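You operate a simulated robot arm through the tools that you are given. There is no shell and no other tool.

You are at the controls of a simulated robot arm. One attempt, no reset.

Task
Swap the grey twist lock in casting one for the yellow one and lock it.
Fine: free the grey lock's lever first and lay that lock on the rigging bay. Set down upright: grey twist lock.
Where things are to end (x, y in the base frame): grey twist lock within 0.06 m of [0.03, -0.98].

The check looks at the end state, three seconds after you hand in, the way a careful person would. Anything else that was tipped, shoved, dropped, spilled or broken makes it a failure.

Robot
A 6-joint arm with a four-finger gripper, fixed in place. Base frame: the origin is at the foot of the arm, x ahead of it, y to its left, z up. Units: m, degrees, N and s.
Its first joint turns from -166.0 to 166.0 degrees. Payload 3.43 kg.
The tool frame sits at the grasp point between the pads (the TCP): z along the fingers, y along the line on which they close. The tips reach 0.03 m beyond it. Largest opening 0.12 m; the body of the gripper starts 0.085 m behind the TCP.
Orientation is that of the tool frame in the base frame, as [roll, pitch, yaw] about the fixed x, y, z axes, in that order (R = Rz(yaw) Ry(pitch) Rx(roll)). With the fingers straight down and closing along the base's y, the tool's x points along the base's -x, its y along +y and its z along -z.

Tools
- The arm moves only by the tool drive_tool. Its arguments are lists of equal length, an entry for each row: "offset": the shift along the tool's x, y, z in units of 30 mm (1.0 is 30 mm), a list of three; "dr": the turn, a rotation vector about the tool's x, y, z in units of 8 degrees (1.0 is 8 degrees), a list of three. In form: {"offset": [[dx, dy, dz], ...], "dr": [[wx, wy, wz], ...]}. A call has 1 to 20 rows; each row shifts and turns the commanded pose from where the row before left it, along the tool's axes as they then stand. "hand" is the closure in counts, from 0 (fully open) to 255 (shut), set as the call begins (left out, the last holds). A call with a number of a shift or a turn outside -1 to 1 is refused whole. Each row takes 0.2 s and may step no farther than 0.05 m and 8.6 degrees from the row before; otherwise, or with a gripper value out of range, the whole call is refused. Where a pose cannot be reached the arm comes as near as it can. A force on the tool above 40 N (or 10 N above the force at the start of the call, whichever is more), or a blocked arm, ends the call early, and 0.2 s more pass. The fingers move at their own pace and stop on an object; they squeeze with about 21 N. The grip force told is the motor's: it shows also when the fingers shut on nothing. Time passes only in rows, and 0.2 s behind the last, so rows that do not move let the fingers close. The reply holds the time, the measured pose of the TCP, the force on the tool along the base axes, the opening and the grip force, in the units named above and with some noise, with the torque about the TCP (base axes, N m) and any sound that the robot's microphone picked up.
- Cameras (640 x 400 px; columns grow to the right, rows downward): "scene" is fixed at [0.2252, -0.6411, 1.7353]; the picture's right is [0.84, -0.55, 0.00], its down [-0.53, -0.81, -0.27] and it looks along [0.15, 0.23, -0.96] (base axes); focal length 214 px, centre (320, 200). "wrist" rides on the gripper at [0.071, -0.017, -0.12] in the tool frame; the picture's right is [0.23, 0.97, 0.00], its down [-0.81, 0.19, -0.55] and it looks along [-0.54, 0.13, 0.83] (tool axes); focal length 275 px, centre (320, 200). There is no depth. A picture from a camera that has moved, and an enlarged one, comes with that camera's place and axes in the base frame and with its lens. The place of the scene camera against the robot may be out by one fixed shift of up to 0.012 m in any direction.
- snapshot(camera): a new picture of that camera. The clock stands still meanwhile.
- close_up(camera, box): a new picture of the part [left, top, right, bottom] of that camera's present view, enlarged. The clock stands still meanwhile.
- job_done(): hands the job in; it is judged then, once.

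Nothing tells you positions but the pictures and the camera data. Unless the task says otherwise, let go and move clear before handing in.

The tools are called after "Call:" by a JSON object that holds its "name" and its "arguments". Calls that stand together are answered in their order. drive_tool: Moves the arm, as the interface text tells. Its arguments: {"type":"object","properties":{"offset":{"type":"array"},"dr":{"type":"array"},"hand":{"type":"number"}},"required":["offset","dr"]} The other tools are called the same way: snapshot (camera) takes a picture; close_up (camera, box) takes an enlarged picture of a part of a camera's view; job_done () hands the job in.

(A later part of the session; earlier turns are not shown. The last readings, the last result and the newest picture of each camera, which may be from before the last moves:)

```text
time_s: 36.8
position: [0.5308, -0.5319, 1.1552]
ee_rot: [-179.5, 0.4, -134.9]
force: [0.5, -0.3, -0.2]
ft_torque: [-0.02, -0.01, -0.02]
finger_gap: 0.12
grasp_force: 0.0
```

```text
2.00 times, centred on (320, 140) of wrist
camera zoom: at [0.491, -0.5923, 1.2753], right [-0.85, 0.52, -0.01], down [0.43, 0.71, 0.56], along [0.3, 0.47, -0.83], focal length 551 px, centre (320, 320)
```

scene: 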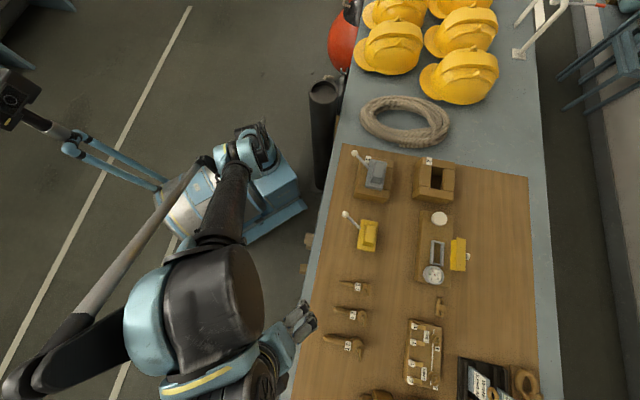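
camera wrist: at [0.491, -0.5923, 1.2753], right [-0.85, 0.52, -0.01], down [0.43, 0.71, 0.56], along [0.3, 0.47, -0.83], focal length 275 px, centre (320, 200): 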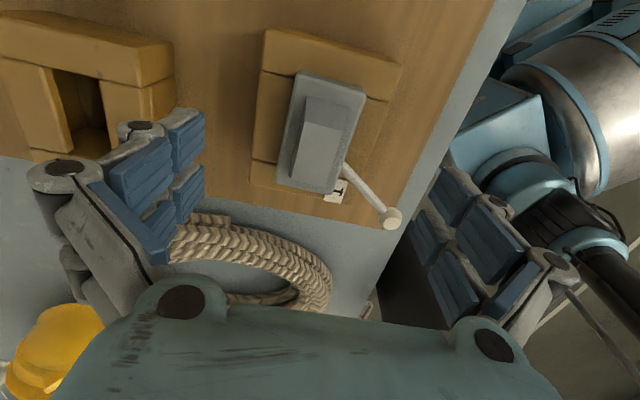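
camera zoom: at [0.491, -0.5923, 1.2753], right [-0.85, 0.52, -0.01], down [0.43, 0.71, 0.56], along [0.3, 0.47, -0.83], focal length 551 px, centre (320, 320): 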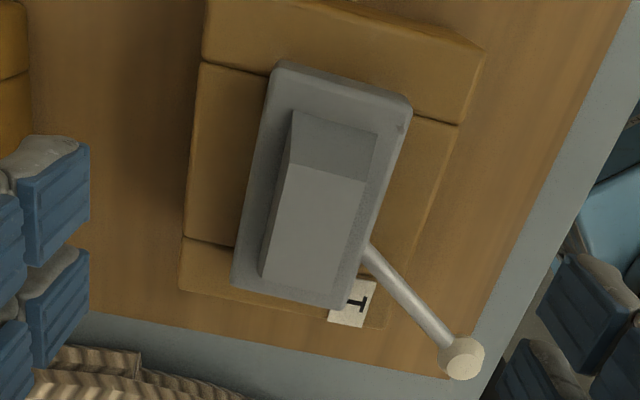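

The grey plate top is at z≈1.041, the casting top at z≈1.023, and the lock centre near (0.545, -0.514). I'll shift to clear the lever, grip slightly toward -e1, and descend partway to verify.

Call:
{"name": "drive_tool", "arguments": {"offset": [[-0.287, 0.077, 0], [0, 0, 0.7], [0, 0, 0.7], [0, 0, 0.7], [0, 0, 0.56], [0, 0, 0]], "dr": [[0, 0, 0], [0, 0, 0], [0, 0, 0], [0, 0, 0], [0, 0, 0], [0, 0, 0]]}}

Call:
{"name": "snapshot", "arguments": {"camera": "wrist"}}

Call:
{"name": "close_up", "arguments": {"camera": "scene", "box": [330, 150, 410, 200]}}

```text
time_s: 38.2
position: [0.5356, -0.5226, 1.0772]
ee_rot: [-179.5, 0.4, -134.9]
force: [-0.1, -0.3, 0.3]
ft_torque: [-0.04, 0.03, -0.01]
finger_gap: 0.12
grasp_force: 0.0
```

```text
taken
camera wrist: at [0.4971, -0.5844, 1.1961], right [-0.85, 0.53, -0.01], down [0.43, 0.71, 0.56], along [0.3, 0.47, -0.83], focal length 275 px, centre (320, 200)
```

wrist: 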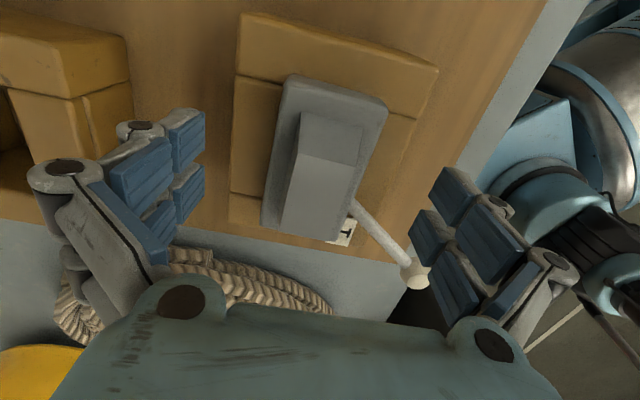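

```text
8.00 times, centred on (370, 175) of scene
camera zoom: at [0.2252, -0.6411, 1.7353], right [0.84, -0.55, 0.0], down [-0.53, -0.81, -0.27], along [0.15, 0.23, -0.96], focal length 1716 px, centre (-80, 400)
```

zoom: 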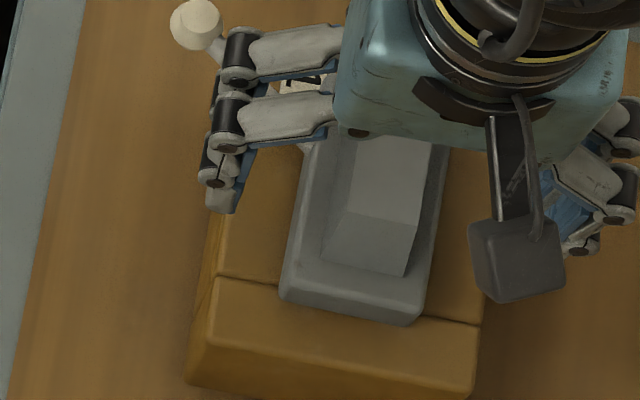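

Call:
{"name": "close_up", "arguments": {"camera": "wrist", "box": [200, 60, 440, 260]}}

```text
2.00 times, centred on (320, 160) of wrist
camera zoom: at [0.4971, -0.5844, 1.1961], right [-0.85, 0.53, -0.01], down [0.43, 0.71, 0.56], along [0.3, 0.47, -0.83], focal length 551 px, centre (320, 280)
```

zoom: 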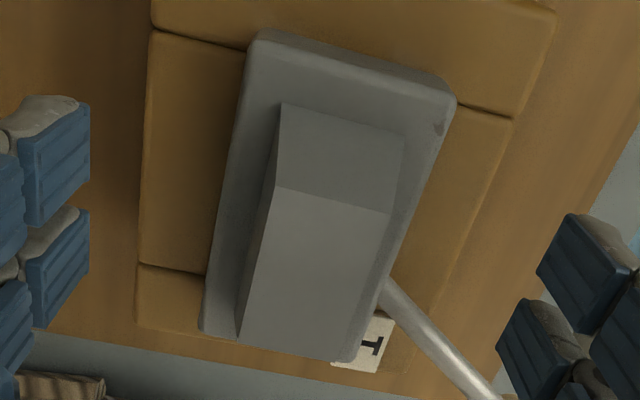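

Alignment is within 1 mm across the width. I'll shift 2 mm further from the lever, descend to grip height, and close on the plate.

Call:
{"name": "drive_tool", "arguments": {"offset": [[0.067, 0, 0], [0, 0, 0.35], [0, 0, 0.35], [0, 0, 0]], "dr": [[0, 0, 0], [0, 0, 0], [0, 0, 0], [0, 0, 0]]}}

Call:
{"name": "drive_tool", "arguments": {"offset": [[0, 0, 0], [0, 0, 0], [0, 0, 0], [0, 0, 0], [0, 0, 0]], "dr": [[0, 0, 0], [0, 0, 0], [0, 0, 0], [0, 0, 0], [0, 0, 0]], "hand": 255}}

Call:
{"name": "snapshot", "arguments": {"camera": "wrist"}}

Call:
{"name": "close_up", "arguments": {"camera": "scene", "box": [330, 150, 410, 200]}}

```text
time_s: 39.2
position: [0.5326, -0.5247, 1.0547]
ee_rot: [-179.5, 0.5, -135.1]
force: [0.5, -0.9, 0.0]
ft_torque: [0.01, 0.0, 0.01]
finger_gap: 0.1198
grasp_force: 0.1
```

```text
time_s: 40.4
position: [0.5327, -0.5245, 1.0552]
ee_rot: [-179.5, 0.4, -135.0]
force: [3.0, -2.0, 10.6]
ft_torque: [-0.03, -0.07, -0.22]
finger_gap: 0.0602
grasp_force: 21.1
```

```text
taken
camera wrist: at [0.4946, -0.5859, 1.1749], right [-0.85, 0.53, -0.01], down [0.43, 0.71, 0.56], along [0.3, 0.47, -0.83], focal length 275 px, centre (320, 200)
```

wrist: 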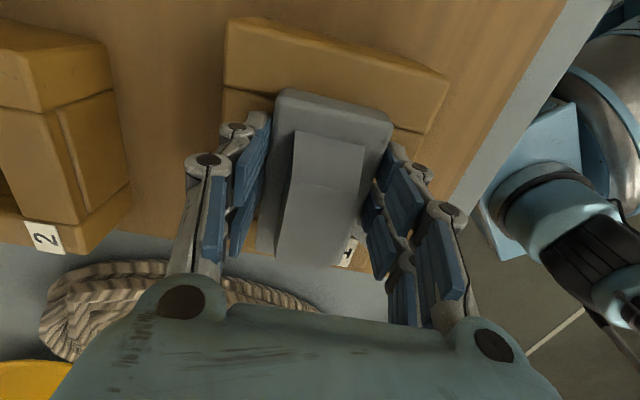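

```text
8.00 times, centred on (370, 175) of scene
camera zoom: at [0.2252, -0.6411, 1.7353], right [0.84, -0.55, 0.0], down [-0.53, -0.81, -0.27], along [0.15, 0.23, -0.96], focal length 1716 px, centre (-80, 400)
```

zoom: 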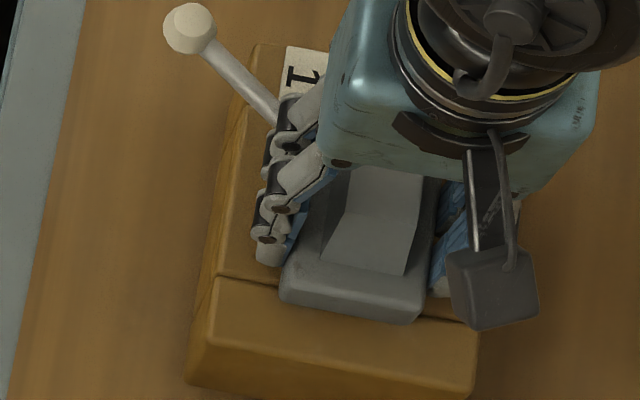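

Call:
{"name": "close_up", "arguments": {"camera": "wrist", "box": [220, 70, 420, 270]}}

Call:
{"name": "drive_tool", "arguments": {"offset": [[0, 0, -0.1], [0, 0, -0.15], [0, 0, -0.2]], "dr": [[0, 0, 0], [0, 0, 0], [0, 0, 0]]}}

Call:
{"name": "close_up", "arguments": {"camera": "scene", "box": [330, 150, 410, 200]}}

```text
2.00 times, centred on (320, 170) of wrist
camera zoom: at [0.4946, -0.5859, 1.1749], right [-0.85, 0.53, -0.01], down [0.43, 0.71, 0.56], along [0.3, 0.47, -0.83], focal length 551 px, centre (320, 260)
```

zoom: 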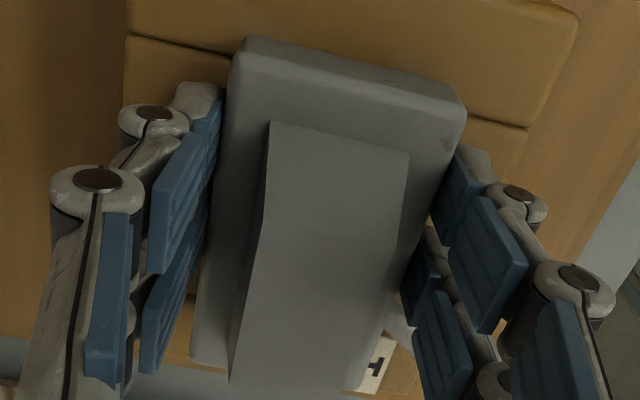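

```text
time_s: 41.2
position: [0.5333, -0.5255, 1.0689]
ee_rot: [-179.5, 0.4, -135.0]
force: [-0.4, 0.0, -0.4]
ft_torque: [-0.02, 0.01, 0.0]
finger_gap: 0.0611
grasp_force: 0.0
```

```text
8.00 times, centred on (370, 175) of scene
camera zoom: at [0.2252, -0.6411, 1.7353], right [0.84, -0.55, 0.0], down [-0.53, -0.81, -0.27], along [0.15, 0.23, -0.96], focal length 1716 px, centre (-80, 400)
```

zoom: 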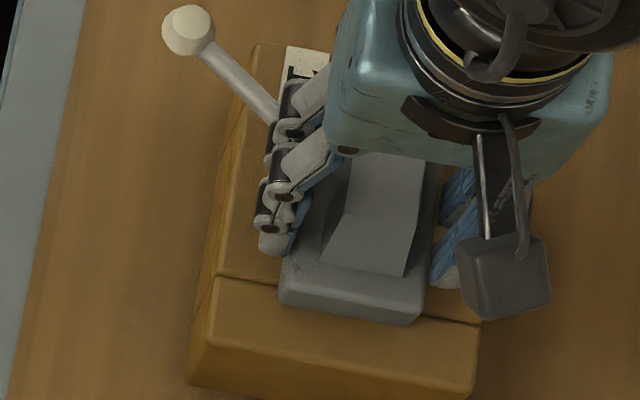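

The fingers moved up 14 mm but the lock didn't come along, and grip force reads zero. I'll pause and check the gripper state.

Call:
{"name": "drive_tool", "arguments": {"offset": [[0, 0, 0], [0, 0, 0]], "dr": [[0, 0, 0], [0, 0, 0]]}}

Call:
{"name": "close_up", "arguments": {"camera": "wrist", "box": [220, 70, 420, 270]}}

Call:
{"name": "close_up", "arguments": {"camera": "scene", "box": [330, 150, 410, 200]}}

```text
time_s: 41.8
position: [0.5336, -0.5247, 1.07]
ee_rot: [-179.5, 0.4, -135.0]
force: [2.7, -4.4, 6.9]
ft_torque: [0.15, -0.06, -0.11]
finger_gap: 0.0598
grasp_force: 21.1
```

```text
2.00 times, centred on (320, 170) of wrist
camera zoom: at [0.4937, -0.5859, 1.1883], right [-0.85, 0.53, -0.01], down [0.43, 0.71, 0.56], along [0.3, 0.47, -0.83], focal length 551 px, centre (320, 260)
```

zoom: 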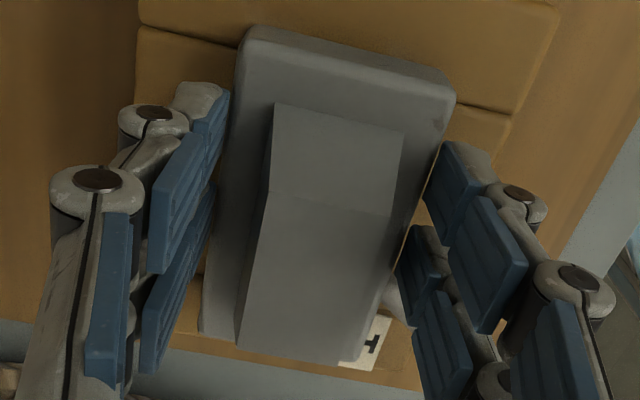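

```text
8.00 times, centred on (370, 175) of scene
camera zoom: at [0.2252, -0.6411, 1.7353], right [0.84, -0.55, 0.0], down [-0.53, -0.81, -0.27], along [0.15, 0.23, -0.96], focal length 1716 px, centre (-80, 400)
```

zoom: 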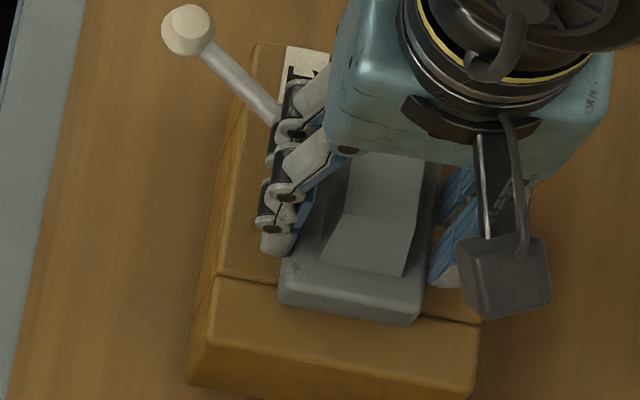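

The lock didn't lift: either it's still held, or the pads slipped. I'll re-grip at plate height and pull up in tiny steps while reading the force.

Call:
{"name": "drive_tool", "arguments": {"offset": [[0, 0, 0], [0, 0, 0], [0, 0, 0.22], [0, 0, 0.22], [0, 0, 0]], "dr": [[0, 0, 0], [0, 0, 0], [0, 0, 0], [0, 0, 0], [0, 0, 0]], "hand": 80}}

Call:
{"name": "drive_tool", "arguments": {"offset": [[0, 0, 0], [0, 0, 0], [0, 0, 0], [0, 0, 0]], "dr": [[0, 0, 0], [0, 0, 0], [0, 0, 0], [0, 0, 0]], "hand": 255}}

Call:
{"name": "drive_tool", "arguments": {"offset": [[0, 0, -0.05], [0, 0, -0.05]], "dr": [[0, 0, 0], [0, 0, 0]]}}

```text
time_s: 43.0
position: [0.5342, -0.5225, 1.0551]
ee_rot: [-179.5, 0.4, -134.9]
force: [0.4, 0.1, -0.5]
ft_torque: [-0.01, -0.01, 0.03]
finger_gap: 0.0824
grasp_force: 0.1
```

```text
time_s: 44.0
position: [0.5336, -0.5242, 1.0547]
ee_rot: [-179.4, 0.4, -135.0]
force: [-2.0, 1.6, 2.3]
ft_torque: [0.09, 0.02, 0.05]
finger_gap: 0.06
grasp_force: 21.4
```

```text
time_s: 44.6
position: [0.5347, -0.5236, 1.0583]
ee_rot: [-179.5, 0.5, -135.0]
force: [0.3, 0.4, -6.5]
ft_torque: [-0.08, 0.0, -0.01]
finger_gap: 0.06
grasp_force: 20.7
```

Call:
{"name": "drive_tool", "arguments": {"offset": [[0, 0, -0.05], [0, 0, 0]], "dr": [[0, 0, 0], [0, 0, 0]]}}

Call:
{"name": "drive_tool", "arguments": {"offset": [[0, 0, -0.05], [0, 0, 0]], "dr": [[0, 0, 0], [0, 0, 0]]}}

Call:
{"name": "close_up", "arguments": {"camera": "wrist", "box": [220, 70, 420, 270]}}

```text
time_s: 45.2
position: [0.5354, -0.5241, 1.0593]
ee_rot: [-179.5, 0.4, -135.0]
force: [-0.4, -0.1, -5.3]
ft_torque: [-0.07, 0.05, 0.01]
finger_gap: 0.0596
grasp_force: 21.3
```

```text
time_s: 45.8
position: [0.5335, -0.5249, 1.0605]
ee_rot: [-179.4, 0.4, -135.1]
force: [-0.1, -0.5, -5.0]
ft_torque: [-0.08, 0.06, -0.02]
finger_gap: 0.0597
grasp_force: 21.1
```

```text
2.00 times, centred on (320, 170) of wrist
camera zoom: at [0.4952, -0.5859, 1.1801], right [-0.85, 0.53, -0.01], down [0.43, 0.71, 0.56], along [0.3, 0.47, -0.83], focal length 551 px, centre (320, 260)
```

zoom: 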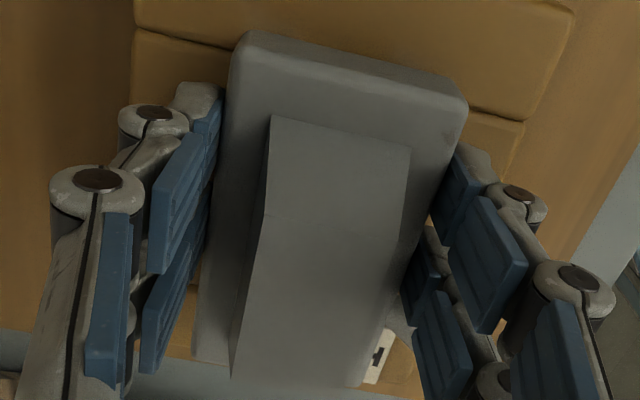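

Now the pull is a steady ~5 N, which looks like the lock's own weight coming up freely. I'll keep lifting slowly and verify.

Call:
{"name": "drive_tool", "arguments": {"offset": [[0, 0, -0.05], [0, 0, -0.05], [0, 0, -0.05], [0, 0, -0.05]], "dr": [[0, 0, 0], [0, 0, 0], [0, 0, 0], [0, 0, 0]]}}

Call:
{"name": "close_up", "arguments": {"camera": "wrist", "box": [220, 70, 420, 270]}}

Call:
{"name": "close_up", "arguments": {"camera": "scene", "box": [330, 150, 410, 200]}}

```text
time_s: 46.8
position: [0.5341, -0.5235, 1.0665]
ee_rot: [-179.5, 0.3, -134.9]
force: [1.0, 0.5, -4.9]
ft_torque: [-0.04, 0.04, -0.04]
finger_gap: 0.0595
grasp_force: 20.7
```

```text
2.00 times, centred on (320, 170) of wrist
camera zoom: at [0.4959, -0.5855, 1.1863], right [-0.85, 0.53, -0.01], down [0.43, 0.71, 0.56], along [0.3, 0.47, -0.83], focal length 551 px, centre (320, 260)
```

zoom: 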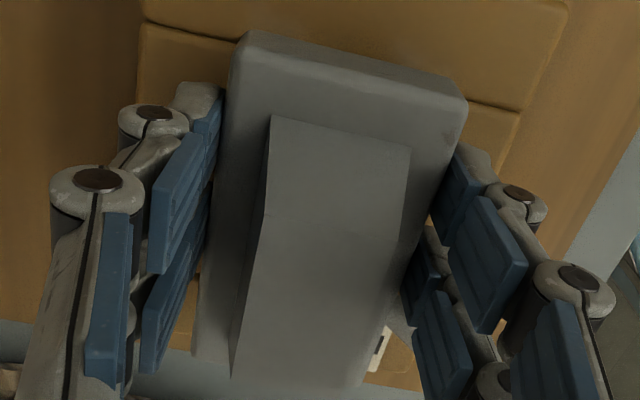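

```text
8.00 times, centred on (370, 175) of scene
camera zoom: at [0.2252, -0.6411, 1.7353], right [0.84, -0.55, 0.0], down [-0.53, -0.81, -0.27], along [0.15, 0.23, -0.96], focal length 1716 px, centre (-80, 400)
```

zoom: 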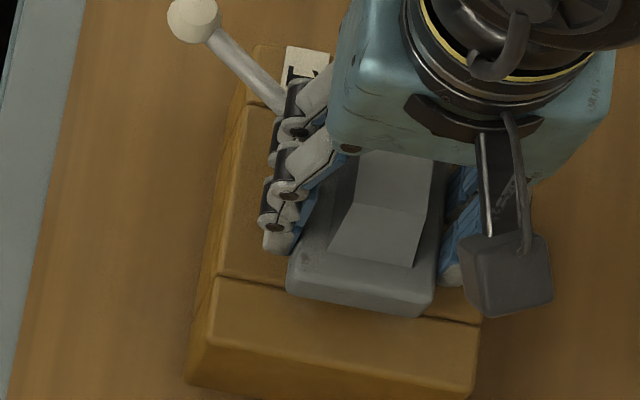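

The grey lock is rising with the gripper. I'll lift it clear of the casting at a moderate pace.

Call:
{"name": "drive_tool", "arguments": {"offset": [[0, 0, -0.1], [0, 0, -0.2], [0, 0, -0.3], [0, 0, -0.4], [0, 0, -0.4], [0, 0, -0.4], [0, 0, -0.4], [0, 0, -0.4], [0, 0, -0.4], [0, 0, -0.3], [0, 0, -0.1], [0, 0, 0]], "dr": [[0, 0, 0], [0, 0, 0], [0, 0, 0], [0, 0, 0], [0, 0, 0], [0, 0, 0], [0, 0, 0], [0, 0, 0], [0, 0, 0], [0, 0, 0], [0, 0, 0], [0, 0, 0]]}}

Call:
{"name": "snapshot", "arguments": {"camera": "wrist"}}

Call:
{"name": "snapshot", "arguments": {"camera": "scene"}}

```text
time_s: 49.4
position: [0.5317, -0.5249, 1.1697]
ee_rot: [-179.6, 0.4, -135.0]
force: [-0.7, 0.6, -5.3]
ft_torque: [-0.09, 0.05, -0.02]
finger_gap: 0.0596
grasp_force: 20.8
```

```text
taken
camera wrist: at [0.4937, -0.586, 1.2883], right [-0.85, 0.53, -0.01], down [0.43, 0.71, 0.56], along [0.3, 0.47, -0.83], focal length 275 px, centre (320, 200)
```

wrist: 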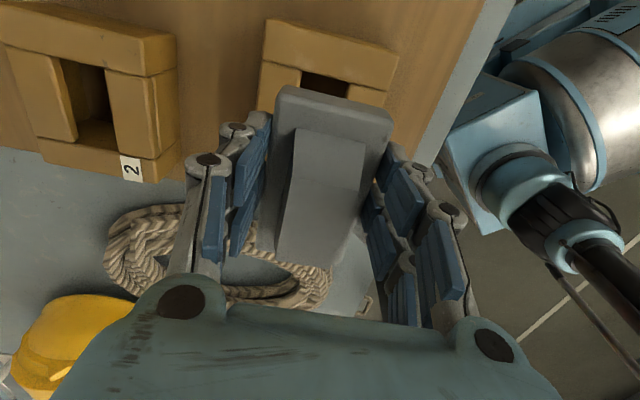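

```text
taken
```

scene: 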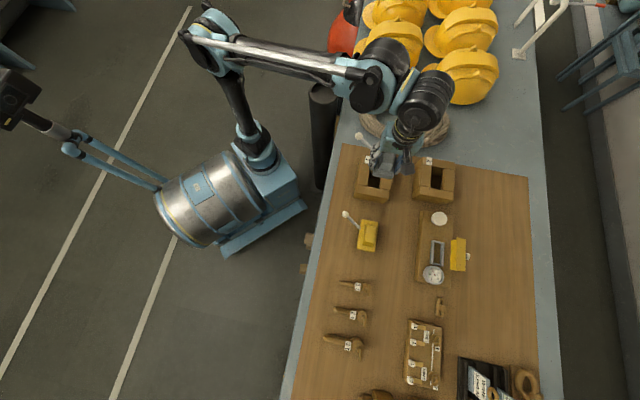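

Grey lock is out and hanging level, and slot 1 is clear. Now I'll carry it toward the rigging bay, high over the bench and a little toward the robot.

Call:
{"name": "drive_tool", "arguments": {"offset": [[0.4, 0.1, 0], [0.8, 0.18, 0.03], [0.8, 0.18, 0.03], [0.8, 0.18, 0.03], [0.8, 0.18, 0.03], [0.8, 0.18, 0.03], [0.8, 0.18, 0.03], [0.8, 0.18, 0.03], [0.8, 0.18, 0.03], [0.8, 0.18, 0.03], [0.8, 0.18, 0.03], [0.8, 0.18, 0.03], [0.8, 0.18, 0.03], [0.8, 0.18, 0.03], [0.8, 0.18, 0.03], [0.8, 0.18, 0.03], [0.8, 0.18, 0.03], [0.8, 0.18, 0.03], [0.6, 0.18, 0.03], [0.3, 0.1, 0]], "dr": [[0, 0, 0], [0, 0, 0], [0, 0, 0], [0, 0, 0], [0, 0, 0], [0, 0, 0], [0, 0, 0], [0, 0, 0], [0, 0, 0], [0, 0, 0], [0, 0, 0], [0, 0, 0], [0, 0, 0], [0, 0, 0], [0, 0, 0], [0, 0, 0], [0, 0, 0], [0, 0, 0], [0, 0, 0], [0, 0, 0]]}}

Call:
{"name": "snapshot", "arguments": {"camera": "wrist"}}

Call:
{"name": "snapshot", "arguments": {"camera": "scene"}}

```text
time_s: 53.6
position: [0.1437, -0.7696, 1.1492]
ee_rot: [-179.6, 0.3, -135.0]
force: [0.2, 0.6, -4.9]
ft_torque: [-0.08, 0.03, 0.0]
finger_gap: 0.0596
grasp_force: 21.3
```

```text
taken
camera wrist: at [0.1053, -0.8305, 1.2694], right [-0.85, 0.53, -0.01], down [0.43, 0.71, 0.56], along [0.3, 0.47, -0.83], focal length 275 px, centre (320, 200)
```

wrist: 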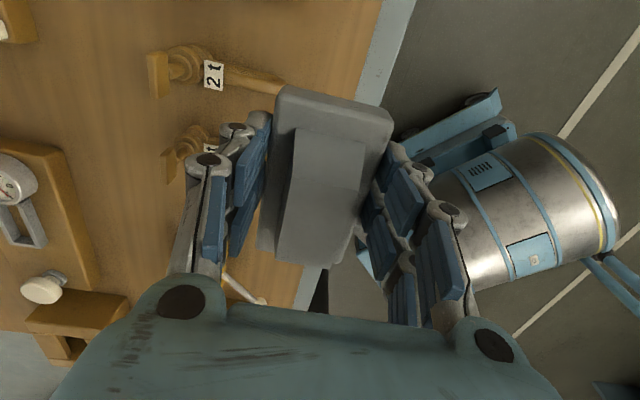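

```text
taken
```

scene: 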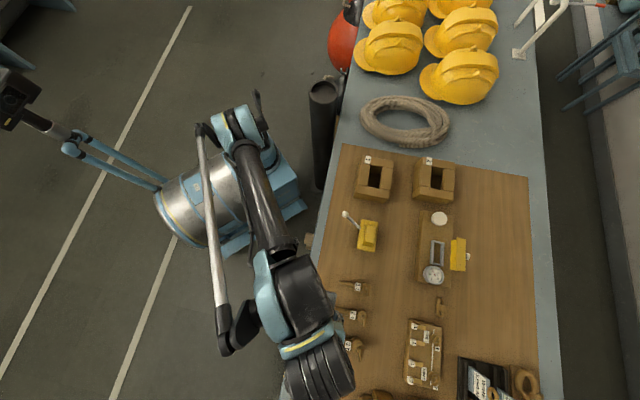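

Call:
{"name": "drive_tool", "arguments": {"offset": [[0.5, 0.15, 0.1], [0.7, 0.2, 0.13], [0.7, 0.2, 0.13], [0.7, 0.2, 0.13], [0.7, 0.2, 0.13], [0.7, 0.2, 0.13], [0.7, 0.2, 0.13], [0.5, 0.15, 0.1], [0, 0, 0]], "dr": [[0, 0, 0], [0, 0, 0], [0, 0, 0], [0, 0, 0], [0, 0, 0], [0, 0, 0], [0, 0, 0], [0, 0, 0], [0, 0, 0]]}}

Call:
{"name": "snapshot", "arguments": {"camera": "wrist"}}

```text
time_s: 55.6
position: [0.0069, -0.8351, 1.1086]
ee_rot: [-179.6, 0.4, -135.0]
force: [-0.1, 0.3, -5.4]
ft_torque: [-0.11, 0.08, -0.01]
finger_gap: 0.0594
grasp_force: 20.6
out of reach, approached as far as the arm can: row 7, 8
```

```text
taken
camera wrist: at [-0.0314, -0.8964, 1.2282], right [-0.85, 0.52, -0.01], down [0.43, 0.71, 0.56], along [0.3, 0.47, -0.83], focal length 275 px, centre (320, 200)
```

wrist: 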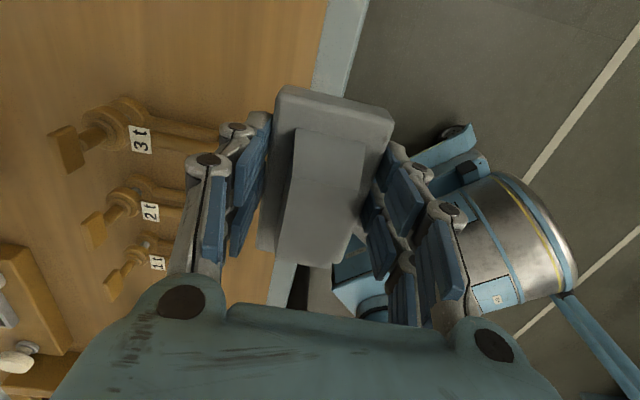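

The bay is just ahead, but the arm hits a reach boundary at this height. I'll lower first, then go outward in small steps with the lock still well above the bench.

Call:
{"name": "drive_tool", "arguments": {"offset": [[0, 0, 0.4], [0, 0, 0.4], [0, 0, 0.4], [0, 0, 0]], "dr": [[0, 0, 0], [0, 0, 0], [0, 0, 0], [0, 0, 0]]}}

Call:
{"name": "drive_tool", "arguments": {"offset": [[0.3, -0.35, 0], [0.3, -0.35, 0], [0.3, -0.35, 0], [0.3, -0.35, 0], [0, 0, 0]], "dr": [[0, 0, 0], [0, 0, 0], [0, 0, 0], [0, 0, 0], [0, 0, 0]]}}

Call:
{"name": "snapshot", "arguments": {"camera": "wrist"}}

Call:
{"name": "snapshot", "arguments": {"camera": "scene"}}

```text
time_s: 56.6
position: [0.0058, -0.834, 1.0719]
ee_rot: [-179.5, 0.5, -135.0]
force: [-0.7, -0.7, -5.3]
ft_torque: [-0.09, 0.03, 0.0]
finger_gap: 0.0599
grasp_force: 20.4
```

```text
time_s: 57.8
position: [0.0157, -0.8707, 1.0609]
ee_rot: [-179.4, 0.4, -135.0]
force: [-0.4, 0.1, -5.7]
ft_torque: [-0.08, 0.03, 0.0]
finger_gap: 0.0599
grasp_force: 21.2
out of reach, approached as far as the arm can: row 3, 4
```

```text
taken
camera wrist: at [-0.0238, -0.9325, 1.1807], right [-0.85, 0.53, -0.01], down [0.43, 0.71, 0.56], along [0.3, 0.47, -0.83], focal length 275 px, centre (320, 200)
```

wrist: 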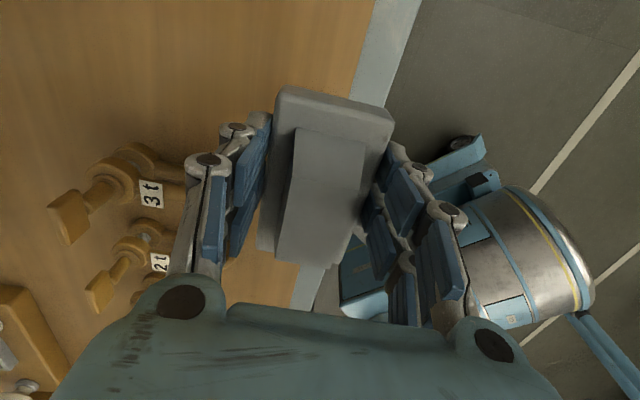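

```text
taken
```

scene: 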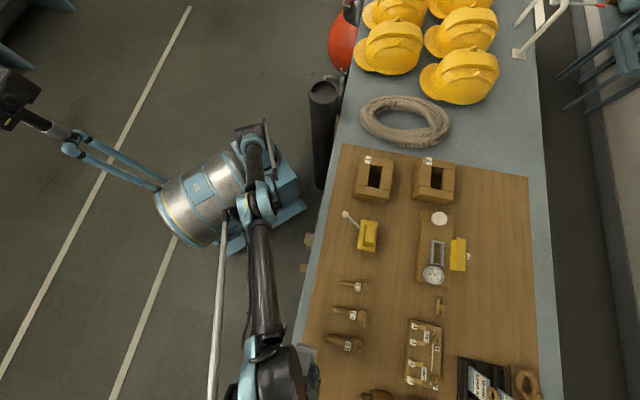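

Call:
{"name": "drive_tool", "arguments": {"offset": [[0, 0, 0.4], [0, 0, 0.4], [0.2, -0.2, 0], [0.2, -0.2, 0], [0.2, -0.2, 0], [0.2, -0.2, 0], [0, 0, 0]], "dr": [[0, 0, 0], [0, 0, 0], [0, 0, 0], [0, 0, 0], [0, 0, 0], [0, 0, 0], [0, 0, 0]]}}

Call:
{"name": "snapshot", "arguments": {"camera": "wrist"}}

```text
time_s: 59.4
position: [0.0188, -0.889, 1.0339]
ee_rot: [-179.5, 0.5, -135.0]
force: [0.6, 0.2, -4.9]
ft_torque: [-0.11, 0.05, -0.01]
finger_gap: 0.0597
grasp_force: 21.1
out of reach, approached as far as the arm can: row 4, 6
```

```text
taken
camera wrist: at [-0.0209, -0.9501, 1.1527], right [-0.85, 0.53, -0.01], down [0.43, 0.71, 0.56], along [0.3, 0.47, -0.83], focal length 275 px, centre (320, 200)
```

wrist: 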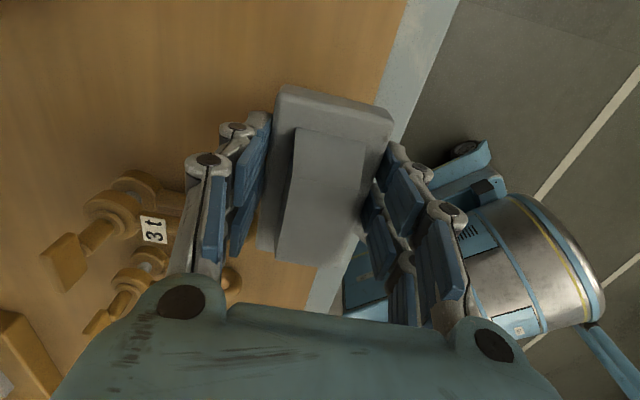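

The arm can't reach much beyond r≈0.89 at this height with the tool vertical. I'll back off slightly and rotate the lock so its centre lies outward of the gripper, with the lever pointing over open bench. Then I'll set it down as far out as possible and nudge it outward afterwards.

Call:
{"name": "drive_tool", "arguments": {"offset": [[-0.3, 0.3, -0.4], [-0.3, 0.3, -0.4], [-0.3, 0.3, -0.4], [0, 0, 0]], "dr": [[0, 0, 0], [0, 0, 0], [0, 0, 0], [0, 0, 0]]}}

Call:
{"name": "drive_tool", "arguments": {"offset": [[0, 0, 0], [0, 0, 0], [0, 0, 0], [0, 0, 0], [0, 0, 0], [0, 0, 0], [0, 0, 0], [0, 0, 0], [0, 0, 0], [0, 0, 0], [0, 0, 0], [0, 0, 0], [0, 0, 0], [0, 0, 0], [0, 0, 0], [0, 0, 0], [0, 0, 0], [0, 0, 0], [0, 0, 0]], "dr": [[0, 0, 0.9375], [0, 0, 0.9375], [0, 0, 0.9375], [0, 0, 0.9375], [0, 0, 0.9375], [0, 0, 0.9375], [0, 0, 0.9375], [0, 0, 0.9375], [0, 0, 0.9375], [0, 0, 0.9375], [0, 0, 0.9375], [0, 0, 0.9375], [0, 0, 0.9375], [0, 0, 0.9375], [0, 0, 0.9375], [0, 0, 0.9375], [0, 0, 0.9375], [0, 0, 0.9375], [0, 0, 0]]}}

Call:
{"name": "snapshot", "arguments": {"camera": "wrist"}}

Call:
{"name": "snapshot", "arguments": {"camera": "scene"}}

```text
time_s: 60.4
position: [0.0177, -0.8529, 1.0692]
ee_rot: [-179.5, 0.4, -135.1]
force: [0.0, -1.0, -5.8]
ft_torque: [-0.09, 0.03, 0.02]
finger_gap: 0.0598
grasp_force: 21.3
```

```text
time_s: 64.4
position: [0.0188, -0.8528, 1.0681]
ee_rot: [179.4, 0.0, 89.9]
force: [-0.3, 0.3, -5.1]
ft_torque: [0.09, 0.03, 0.03]
finger_gap: 0.0598
grasp_force: 20.9
```

```text
taken
camera wrist: at [0.0003, -0.7804, 1.1893], right [0.97, 0.23, 0.01], down [0.18, -0.81, 0.56], along [0.14, -0.54, -0.83], focal length 275 px, centre (320, 200)
```

wrist: 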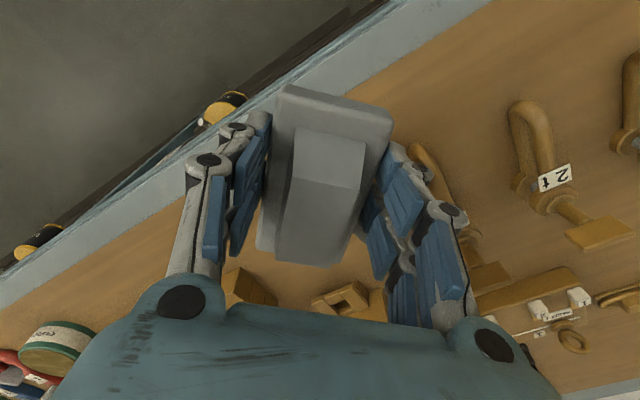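

```text
taken
```

scene: 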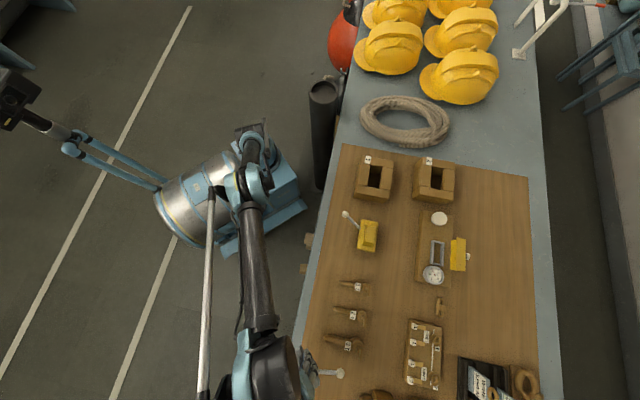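

Call:
{"name": "drive_tool", "arguments": {"offset": [[-0.25, 0.04, 0.25], [-0.25, 0.04, 0.25], [-0.25, 0.04, 0.25], [-0.25, 0.04, 0.25], [-0.25, 0.04, 0.25], [0, 0, 0]], "dr": [[0, 0, 0], [0, 0, 0], [0, 0, 0], [0, 0, 0], [0, 0, 0], [0, 0, 0]]}}

Call:
{"name": "snapshot", "arguments": {"camera": "wrist"}}

Call:
{"name": "close_up", "arguments": {"camera": "scene", "box": [280, 325, 400, 400]}}

```text
time_s: 65.8
position: [0.0245, -0.889, 1.0323]
ee_rot: [179.5, 0.2, 90.0]
force: [0.2, -0.3, -5.7]
ft_torque: [0.1, 0.03, 0.01]
finger_gap: 0.0597
grasp_force: 21.2
```

```text
taken
camera wrist: at [0.0058, -0.8175, 1.1518], right [0.97, 0.23, 0.01], down [0.19, -0.81, 0.56], along [0.14, -0.54, -0.83], focal length 275 px, centre (320, 200)
```

wrist: 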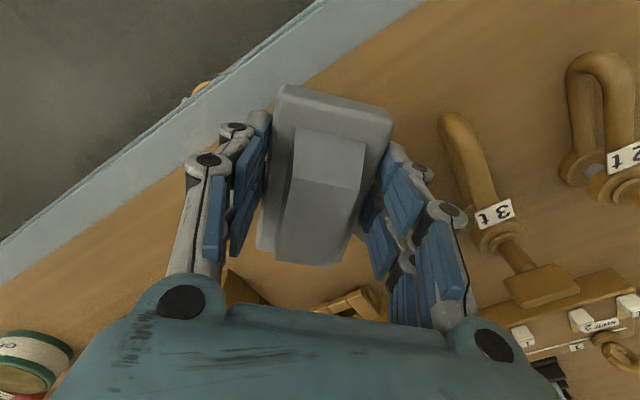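

```text
5.33 times, centred on (340, 362) of scene
camera zoom: at [0.2252, -0.6411, 1.7353], right [0.84, -0.55, 0.0], down [-0.53, -0.81, -0.27], along [0.15, 0.23, -0.96], focal length 1144 px, centre (213, -667)
```

zoom: 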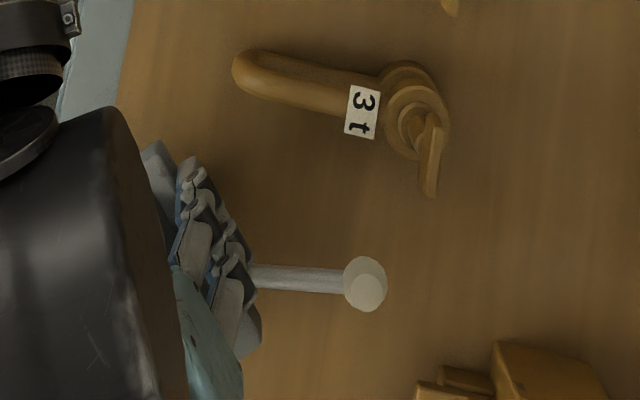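

Call:
{"name": "drive_tool", "arguments": {"offset": [[-0.1, 0, 0.12], [-0.1, 0, 0.12], [0, 0, 0]], "dr": [[0, 0, 0], [0, 0, 0], [0, 0, 0]]}}

Call:
{"name": "drive_tool", "arguments": {"offset": [[0, 0, 0.05], [0, 0, 0.05], [0, 0, 0]], "dr": [[0, 0, 0], [0, 0, 0], [0, 0, 0]]}}

```text
time_s: 66.6
position: [0.0245, -0.8958, 1.0244]
ee_rot: [179.4, 0.1, 90.0]
force: [0.0, 0.6, -5.5]
ft_torque: [0.1, 0.01, 0.03]
finger_gap: 0.0596
grasp_force: 21.0
```

```text
time_s: 67.4
position: [0.0217, -0.8965, 1.0213]
ee_rot: [179.4, 0.2, 90.0]
force: [-0.1, -0.5, -6.2]
ft_torque: [0.1, 0.04, -0.01]
finger_gap: 0.0597
grasp_force: 21.0
```

Call:
{"name": "drive_tool", "arguments": {"offset": [[-0.15, 0.05, 0.05], [0, 0, 0.05], [0, 0, 0]], "dr": [[0, 0, 0], [0, 0, 0], [0, 0, 0]]}}

Call:
{"name": "drive_tool", "arguments": {"offset": [[-0.1, 0, 0.05], [0, 0, 0.05], [0, 0, 0]], "dr": [[0, 0, 0], [0, 0, 0], [0, 0, 0]]}}

```text
time_s: 68.2
position: [0.0272, -0.9005, 1.0164]
ee_rot: [179.4, 0.1, 89.9]
force: [-0.2, 0.1, -6.1]
ft_torque: [0.07, 0.01, 0.02]
finger_gap: 0.0598
grasp_force: 21.2
```

```text
time_s: 69.0
position: [0.0265, -0.9017, 1.0149]
ee_rot: [179.4, 0.1, 90.1]
force: [-0.4, 0.0, -5.9]
ft_torque: [0.09, 0.04, -0.01]
finger_gap: 0.0598
grasp_force: 21.1
```

Call:
{"name": "drive_tool", "arguments": {"offset": [[-0.05, 0, 0.06], [-0.05, 0, 0.06], [0, 0, 0]], "dr": [[0, 0, 0], [0, 0, 0], [0, 0, 0]]}}

Call:
{"name": "drive_tool", "arguments": {"offset": [[-0.05, 0, 0.06], [-0.05, 0, 0.06], [0, 0, 0]], "dr": [[0, 0, 0], [0, 0, 0], [0, 0, 0]]}}

Call:
{"name": "snapshot", "arguments": {"camera": "wrist"}}

```text
time_s: 69.8
position: [0.0257, -0.9013, 1.0128]
ee_rot: [179.3, 0.0, 90.1]
force: [-1.1, -0.8, 10.4]
ft_torque: [-0.18, 0.24, -0.01]
finger_gap: 0.0598
grasp_force: 20.9
out of reach, approached as far as the arm can: row 2
```

```text
time_s: 70.6
position: [0.0265, -0.9037, 1.009]
ee_rot: [179.4, 0.1, 90.0]
force: [-0.6, 5.5, 13.0]
ft_torque: [0.06, 0.07, 0.02]
finger_gap: 0.0601
grasp_force: 20.2
```

```text
taken
camera wrist: at [0.0094, -0.8315, 1.129], right [0.97, 0.23, 0.01], down [0.19, -0.81, 0.56], along [0.14, -0.54, -0.83], focal length 275 px, centre (320, 200)
```

wrist: 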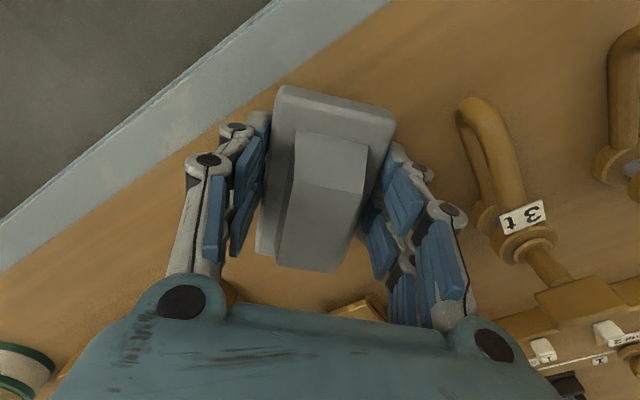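

The lock's base touched the bench at TCP z≈1.0125. I'll open just a little to release, then re-grip lower and nearer its inner end so I can shift it farther out.

Call:
{"name": "drive_tool", "arguments": {"offset": [[0, 0, -0.1], [0, 0, 0], [0, 0, 0]], "dr": [[0, 0, 0], [0, 0, 0], [0, 0, 0]], "hand": 95}}

Call:
{"name": "snapshot", "arguments": {"camera": "wrist"}}

Call:
{"name": "close_up", "arguments": {"camera": "scene", "box": [280, 325, 400, 400]}}

```text
time_s: 71.4
position: [0.0269, -0.9029, 1.0113]
ee_rot: [179.5, 0.1, 90.1]
force: [-0.1, 0.1, -0.3]
ft_torque: [-0.02, 0.03, 0.02]
finger_gap: 0.0753
grasp_force: 0.1
```

```text
taken
camera wrist: at [0.0091, -0.8309, 1.1307], right [0.97, 0.23, 0.01], down [0.19, -0.81, 0.56], along [0.14, -0.54, -0.83], focal length 275 px, centre (320, 200)
```

wrist: 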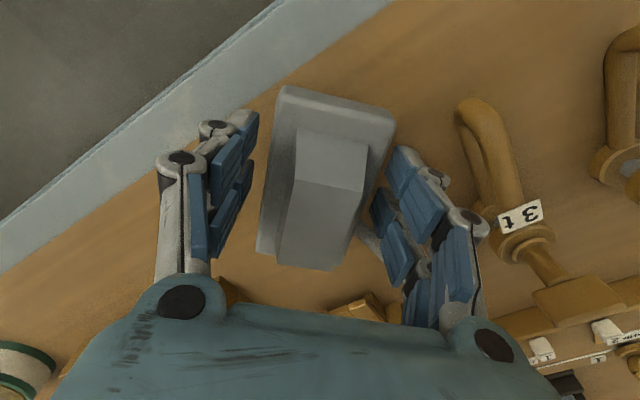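

```text
5.33 times, centred on (340, 362) of scene
camera zoom: at [0.2252, -0.6411, 1.7353], right [0.84, -0.55, 0.0], down [-0.53, -0.81, -0.27], along [0.15, 0.23, -0.96], focal length 1144 px, centre (213, -667)
```

zoom: 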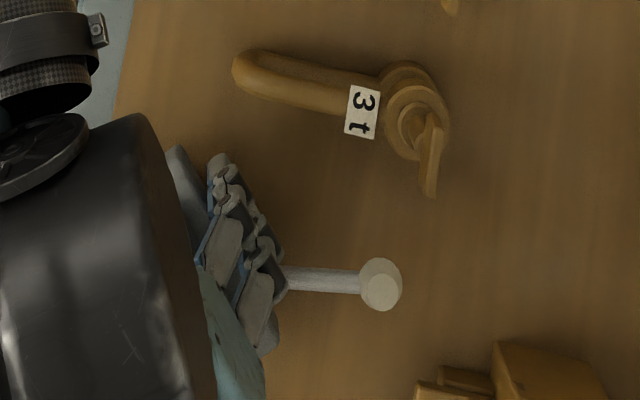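

Call:
{"name": "drive_tool", "arguments": {"offset": [[0.2, 0, 0.1], [0.2, 0, 0.2], [0, 0, 0.2], [0, 0, 0]], "dr": [[0, 0, 0], [0, 0, 0], [0, 0, 0], [0, 0, 0]]}}

Call:
{"name": "drive_tool", "arguments": {"offset": [[0, 0, 0], [0, 0, 0], [0, 0, 0]], "dr": [[0, 0, 0], [0, 0, 0], [0, 0, 0]], "hand": 255}}

Call:
{"name": "snapshot", "arguments": {"camera": "wrist"}}

```text
time_s: 72.4
position: [0.0262, -0.894, 0.9992]
ee_rot: [179.4, 0.1, 89.9]
force: [-0.7, 0.0, -0.2]
ft_torque: [0.02, 0.03, 0.01]
finger_gap: 0.0751
grasp_force: 0.0
```

```text
time_s: 73.2
position: [0.0272, -0.8947, 0.9995]
ee_rot: [179.4, 0.1, 90.0]
force: [1.2, 0.3, -0.9]
ft_torque: [0.1, -0.03, 0.02]
finger_gap: 0.0592
grasp_force: 20.8
```

```text
taken
camera wrist: at [0.0088, -0.8223, 1.1191], right [0.97, 0.23, 0.01], down [0.19, -0.81, 0.56], along [0.14, -0.54, -0.83], focal length 275 px, centre (320, 200)
```

wrist: 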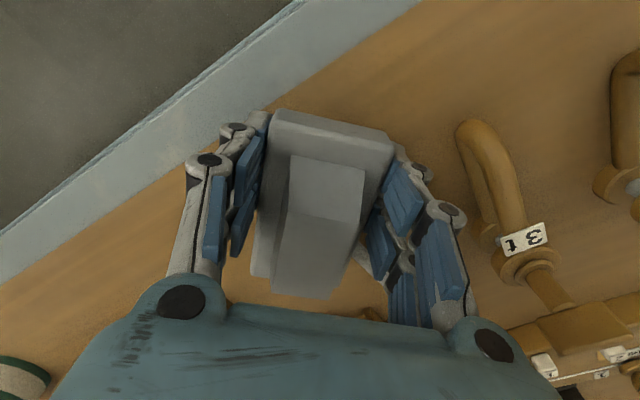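

Call:
{"name": "drive_tool", "arguments": {"offset": [[0, 0, -0.08], [-0.1, 0, 0], [-0.1, 0, 0], [-0.1, 0, 0], [-0.1, 0, 0], [-0.1, 0, 0], [0, 0, 0]], "dr": [[0, 0, 0], [0, 0, 0], [0, 0, 0], [0, 0, 0], [0, 0, 0], [0, 0, 0], [0, 0, 0]]}}

Call:
{"name": "snapshot", "arguments": {"camera": "wrist"}}

```text
time_s: 74.8
position: [0.0263, -0.9092, 0.9995]
ee_rot: [179.4, 0.2, 89.9]
force: [1.2, -0.5, -5.0]
ft_torque: [0.12, 0.01, 0.02]
finger_gap: 0.0593
grasp_force: 21.1
```

```text
taken
camera wrist: at [0.0087, -0.8367, 1.1192], right [0.97, 0.23, 0.01], down [0.19, -0.81, 0.56], along [0.14, -0.54, -0.83], focal length 275 px, centre (320, 200)
```

wrist: 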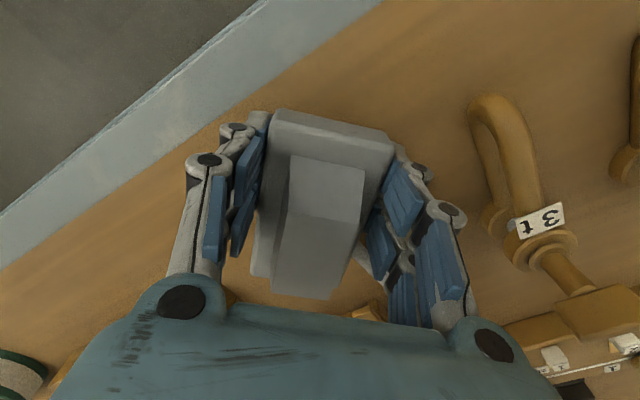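

Call:
{"name": "drive_tool", "arguments": {"offset": [[-0.1, 0, 0], [-0.1, 0, 0], [-0.1, 0, 0], [-0.1, 0, 0], [0, 0, 0]], "dr": [[0, 0, 0], [0, 0, 0], [0, 0, 0], [0, 0, 0], [0, 0, 0]]}}

Call:
{"name": "close_up", "arguments": {"camera": "scene", "box": [280, 325, 400, 400]}}

```text
time_s: 76.0
position: [0.0271, -0.9095, 0.9981]
ee_rot: [179.3, 0.1, 89.9]
force: [-5.8, 5.6, 15.0]
ft_torque: [0.12, 0.16, -0.04]
finger_gap: 0.0596
grasp_force: 20.9
out of reach, approached as far as the arm can: row 2, 3
```

```text
5.33 times, centred on (340, 362) of scene
camera zoom: at [0.2252, -0.6411, 1.7353], right [0.84, -0.55, 0.0], down [-0.53, -0.81, -0.27], along [0.15, 0.23, -0.96], focal length 1144 px, centre (213, -667)
```

zoom: 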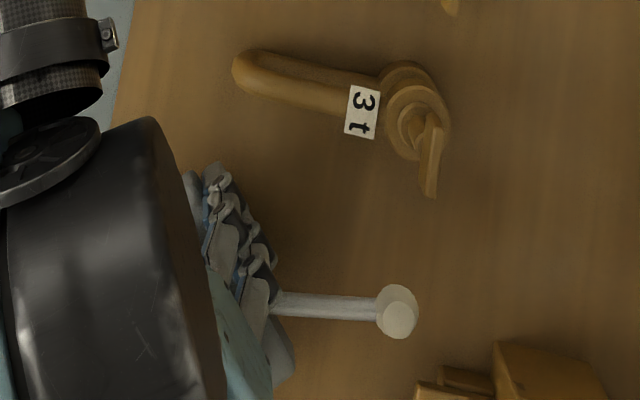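

At the reach limit the lock's centre should be near (0.027, -0.934). I'll release, retreat, and measure where it stands.

Call:
{"name": "drive_tool", "arguments": {"offset": [[0, 0, -0.1], [0, 0, 0], [0, 0, 0]], "dr": [[0, 0, 0], [0, 0, 0], [0, 0, 0]], "hand": 95}}

Call:
{"name": "drive_tool", "arguments": {"offset": [[0, 0, -0.4], [0, 0, -0.6], [0.5, 0, -0.8], [0.8, 0, -0.8], [0.8, 0, -0.8], [0.8, 0, -0.8], [0.8, 0, 0], [0, 0, 0]], "dr": [[0, 0, 0], [0, 0, 0], [0, 0, 0], [0, 0, 0], [0, 0, 0], [0, 0, 0], [0, 0, 0], [0, 0, 0]]}}

Call:
{"name": "snapshot", "arguments": {"camera": "wrist"}}

Call:
{"name": "snapshot", "arguments": {"camera": "scene"}}

```text
time_s: 76.8
position: [0.0273, -0.9107, 0.9965]
ee_rot: [179.4, 0.2, 90.0]
force: [0.3, 0.2, -0.1]
ft_torque: [0.02, 0.0, 0.0]
finger_gap: 0.0754
grasp_force: 0.0
out of reach, approached as far as the arm can: row 1
```

```text
time_s: 78.6
position: [0.0278, -0.7898, 1.1179]
ee_rot: [179.4, 0.1, 89.9]
force: [1.0, 0.3, -0.5]
ft_torque: [0.01, 0.01, -0.01]
finger_gap: 0.0754
grasp_force: 0.1
out of reach, approached as far as the arm can: row 1, 2
```

```text
taken
camera wrist: at [0.0095, -0.7178, 1.2373], right [0.97, 0.23, 0.01], down [0.19, -0.81, 0.56], along [0.14, -0.54, -0.83], focal length 275 px, centre (320, 200)
```

wrist: 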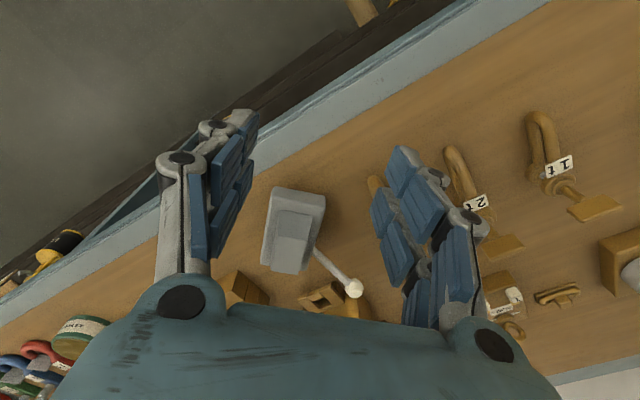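

```text
taken
```

scene: 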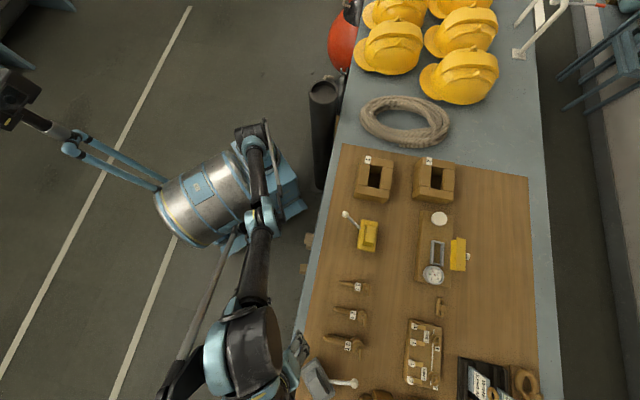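

Call:
{"name": "close_up", "arguments": {"camera": "wrist", "box": [220, 170, 400, 330]}}

Call:
{"name": "close_up", "arguments": {"camera": "scene", "box": [280, 325, 400, 400]}}

```text
2.50 times, centred on (310, 250) of wrist
camera zoom: at [0.0095, -0.7178, 1.2373], right [0.97, 0.23, 0.01], down [0.19, -0.81, 0.56], along [0.14, -0.54, -0.83], focal length 688 px, centre (345, 75)
```

zoom: 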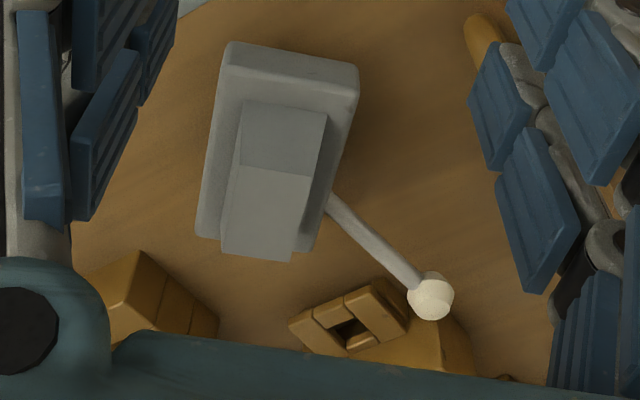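

```text
5.33 times, centred on (340, 362) of scene
camera zoom: at [0.2252, -0.6411, 1.7353], right [0.84, -0.55, 0.0], down [-0.53, -0.81, -0.27], along [0.15, 0.23, -0.96], focal length 1144 px, centre (213, -667)
```

zoom: 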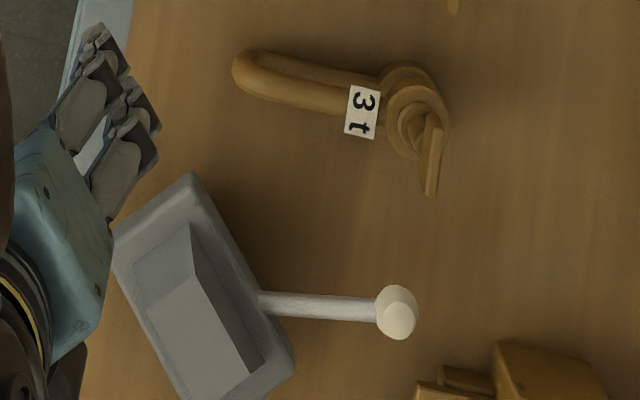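

The grey lock stands upright with its centre near (0.0285, -0.934), about 46 mm from the nominal spot. A gentle push of ~15 mm on its near end with nearly closed fingers will give more margin.

Call:
{"name": "drive_tool", "arguments": {"offset": [[-0.6, 0, 0], [-0.57, 0, 0], [0, 0, 0.8], [0, 0, 0.8], [0, 0, 0.8], [0, 0, 0.8], [0, 0, 0.75], [-0.2, 0, 0], [-0.2, 0, 0], [-0.2, 0, 0], [-0.2, 0, 0], [-0.2, 0, 0], [0, 0, 0]], "dr": [[0, 0, 0], [0, 0, 0], [0, 0, 0], [0, 0, 0], [0, 0, 0], [0, 0, 0], [0, 0, 0], [0, 0, 0], [0, 0, 0], [0, 0, 0], [0, 0, 0], [0, 0, 0], [0, 0, 0]], "hand": 205}}

Call:
{"name": "snapshot", "arguments": {"camera": "wrist"}}

Call:
{"name": "close_up", "arguments": {"camera": "scene", "box": [280, 325, 400, 400]}}

```text
time_s: 81.4
position: [0.0296, -0.8559, 0.9992]
ee_rot: [179.4, 0.0, 90.0]
force: [0.7, 2.3, 1.2]
ft_torque: [0.04, -0.01, 0.0]
finger_gap: 0.0237
grasp_force: 0.0
```

```text
taken
camera wrist: at [0.0126, -0.7835, 1.1193], right [0.97, 0.23, 0.01], down [0.19, -0.81, 0.56], along [0.14, -0.54, -0.83], focal length 275 px, centre (320, 200)
```

wrist: 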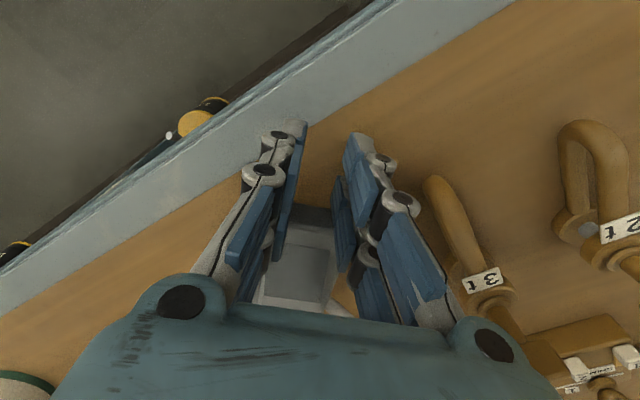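

```text
5.33 times, centred on (340, 362) of scene
camera zoom: at [0.2252, -0.6411, 1.7353], right [0.84, -0.55, 0.0], down [-0.53, -0.81, -0.27], along [0.15, 0.23, -0.96], focal length 1144 px, centre (213, -667)
```

zoom: 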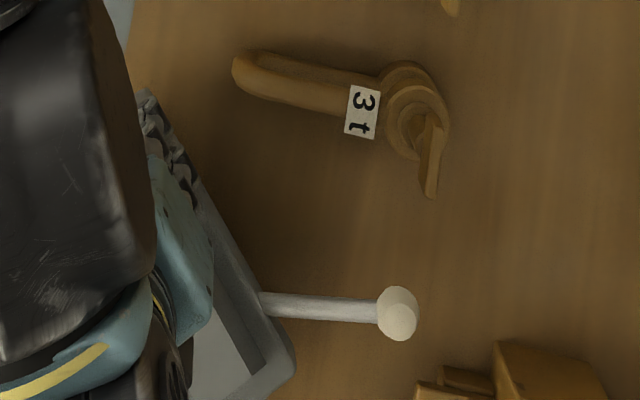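

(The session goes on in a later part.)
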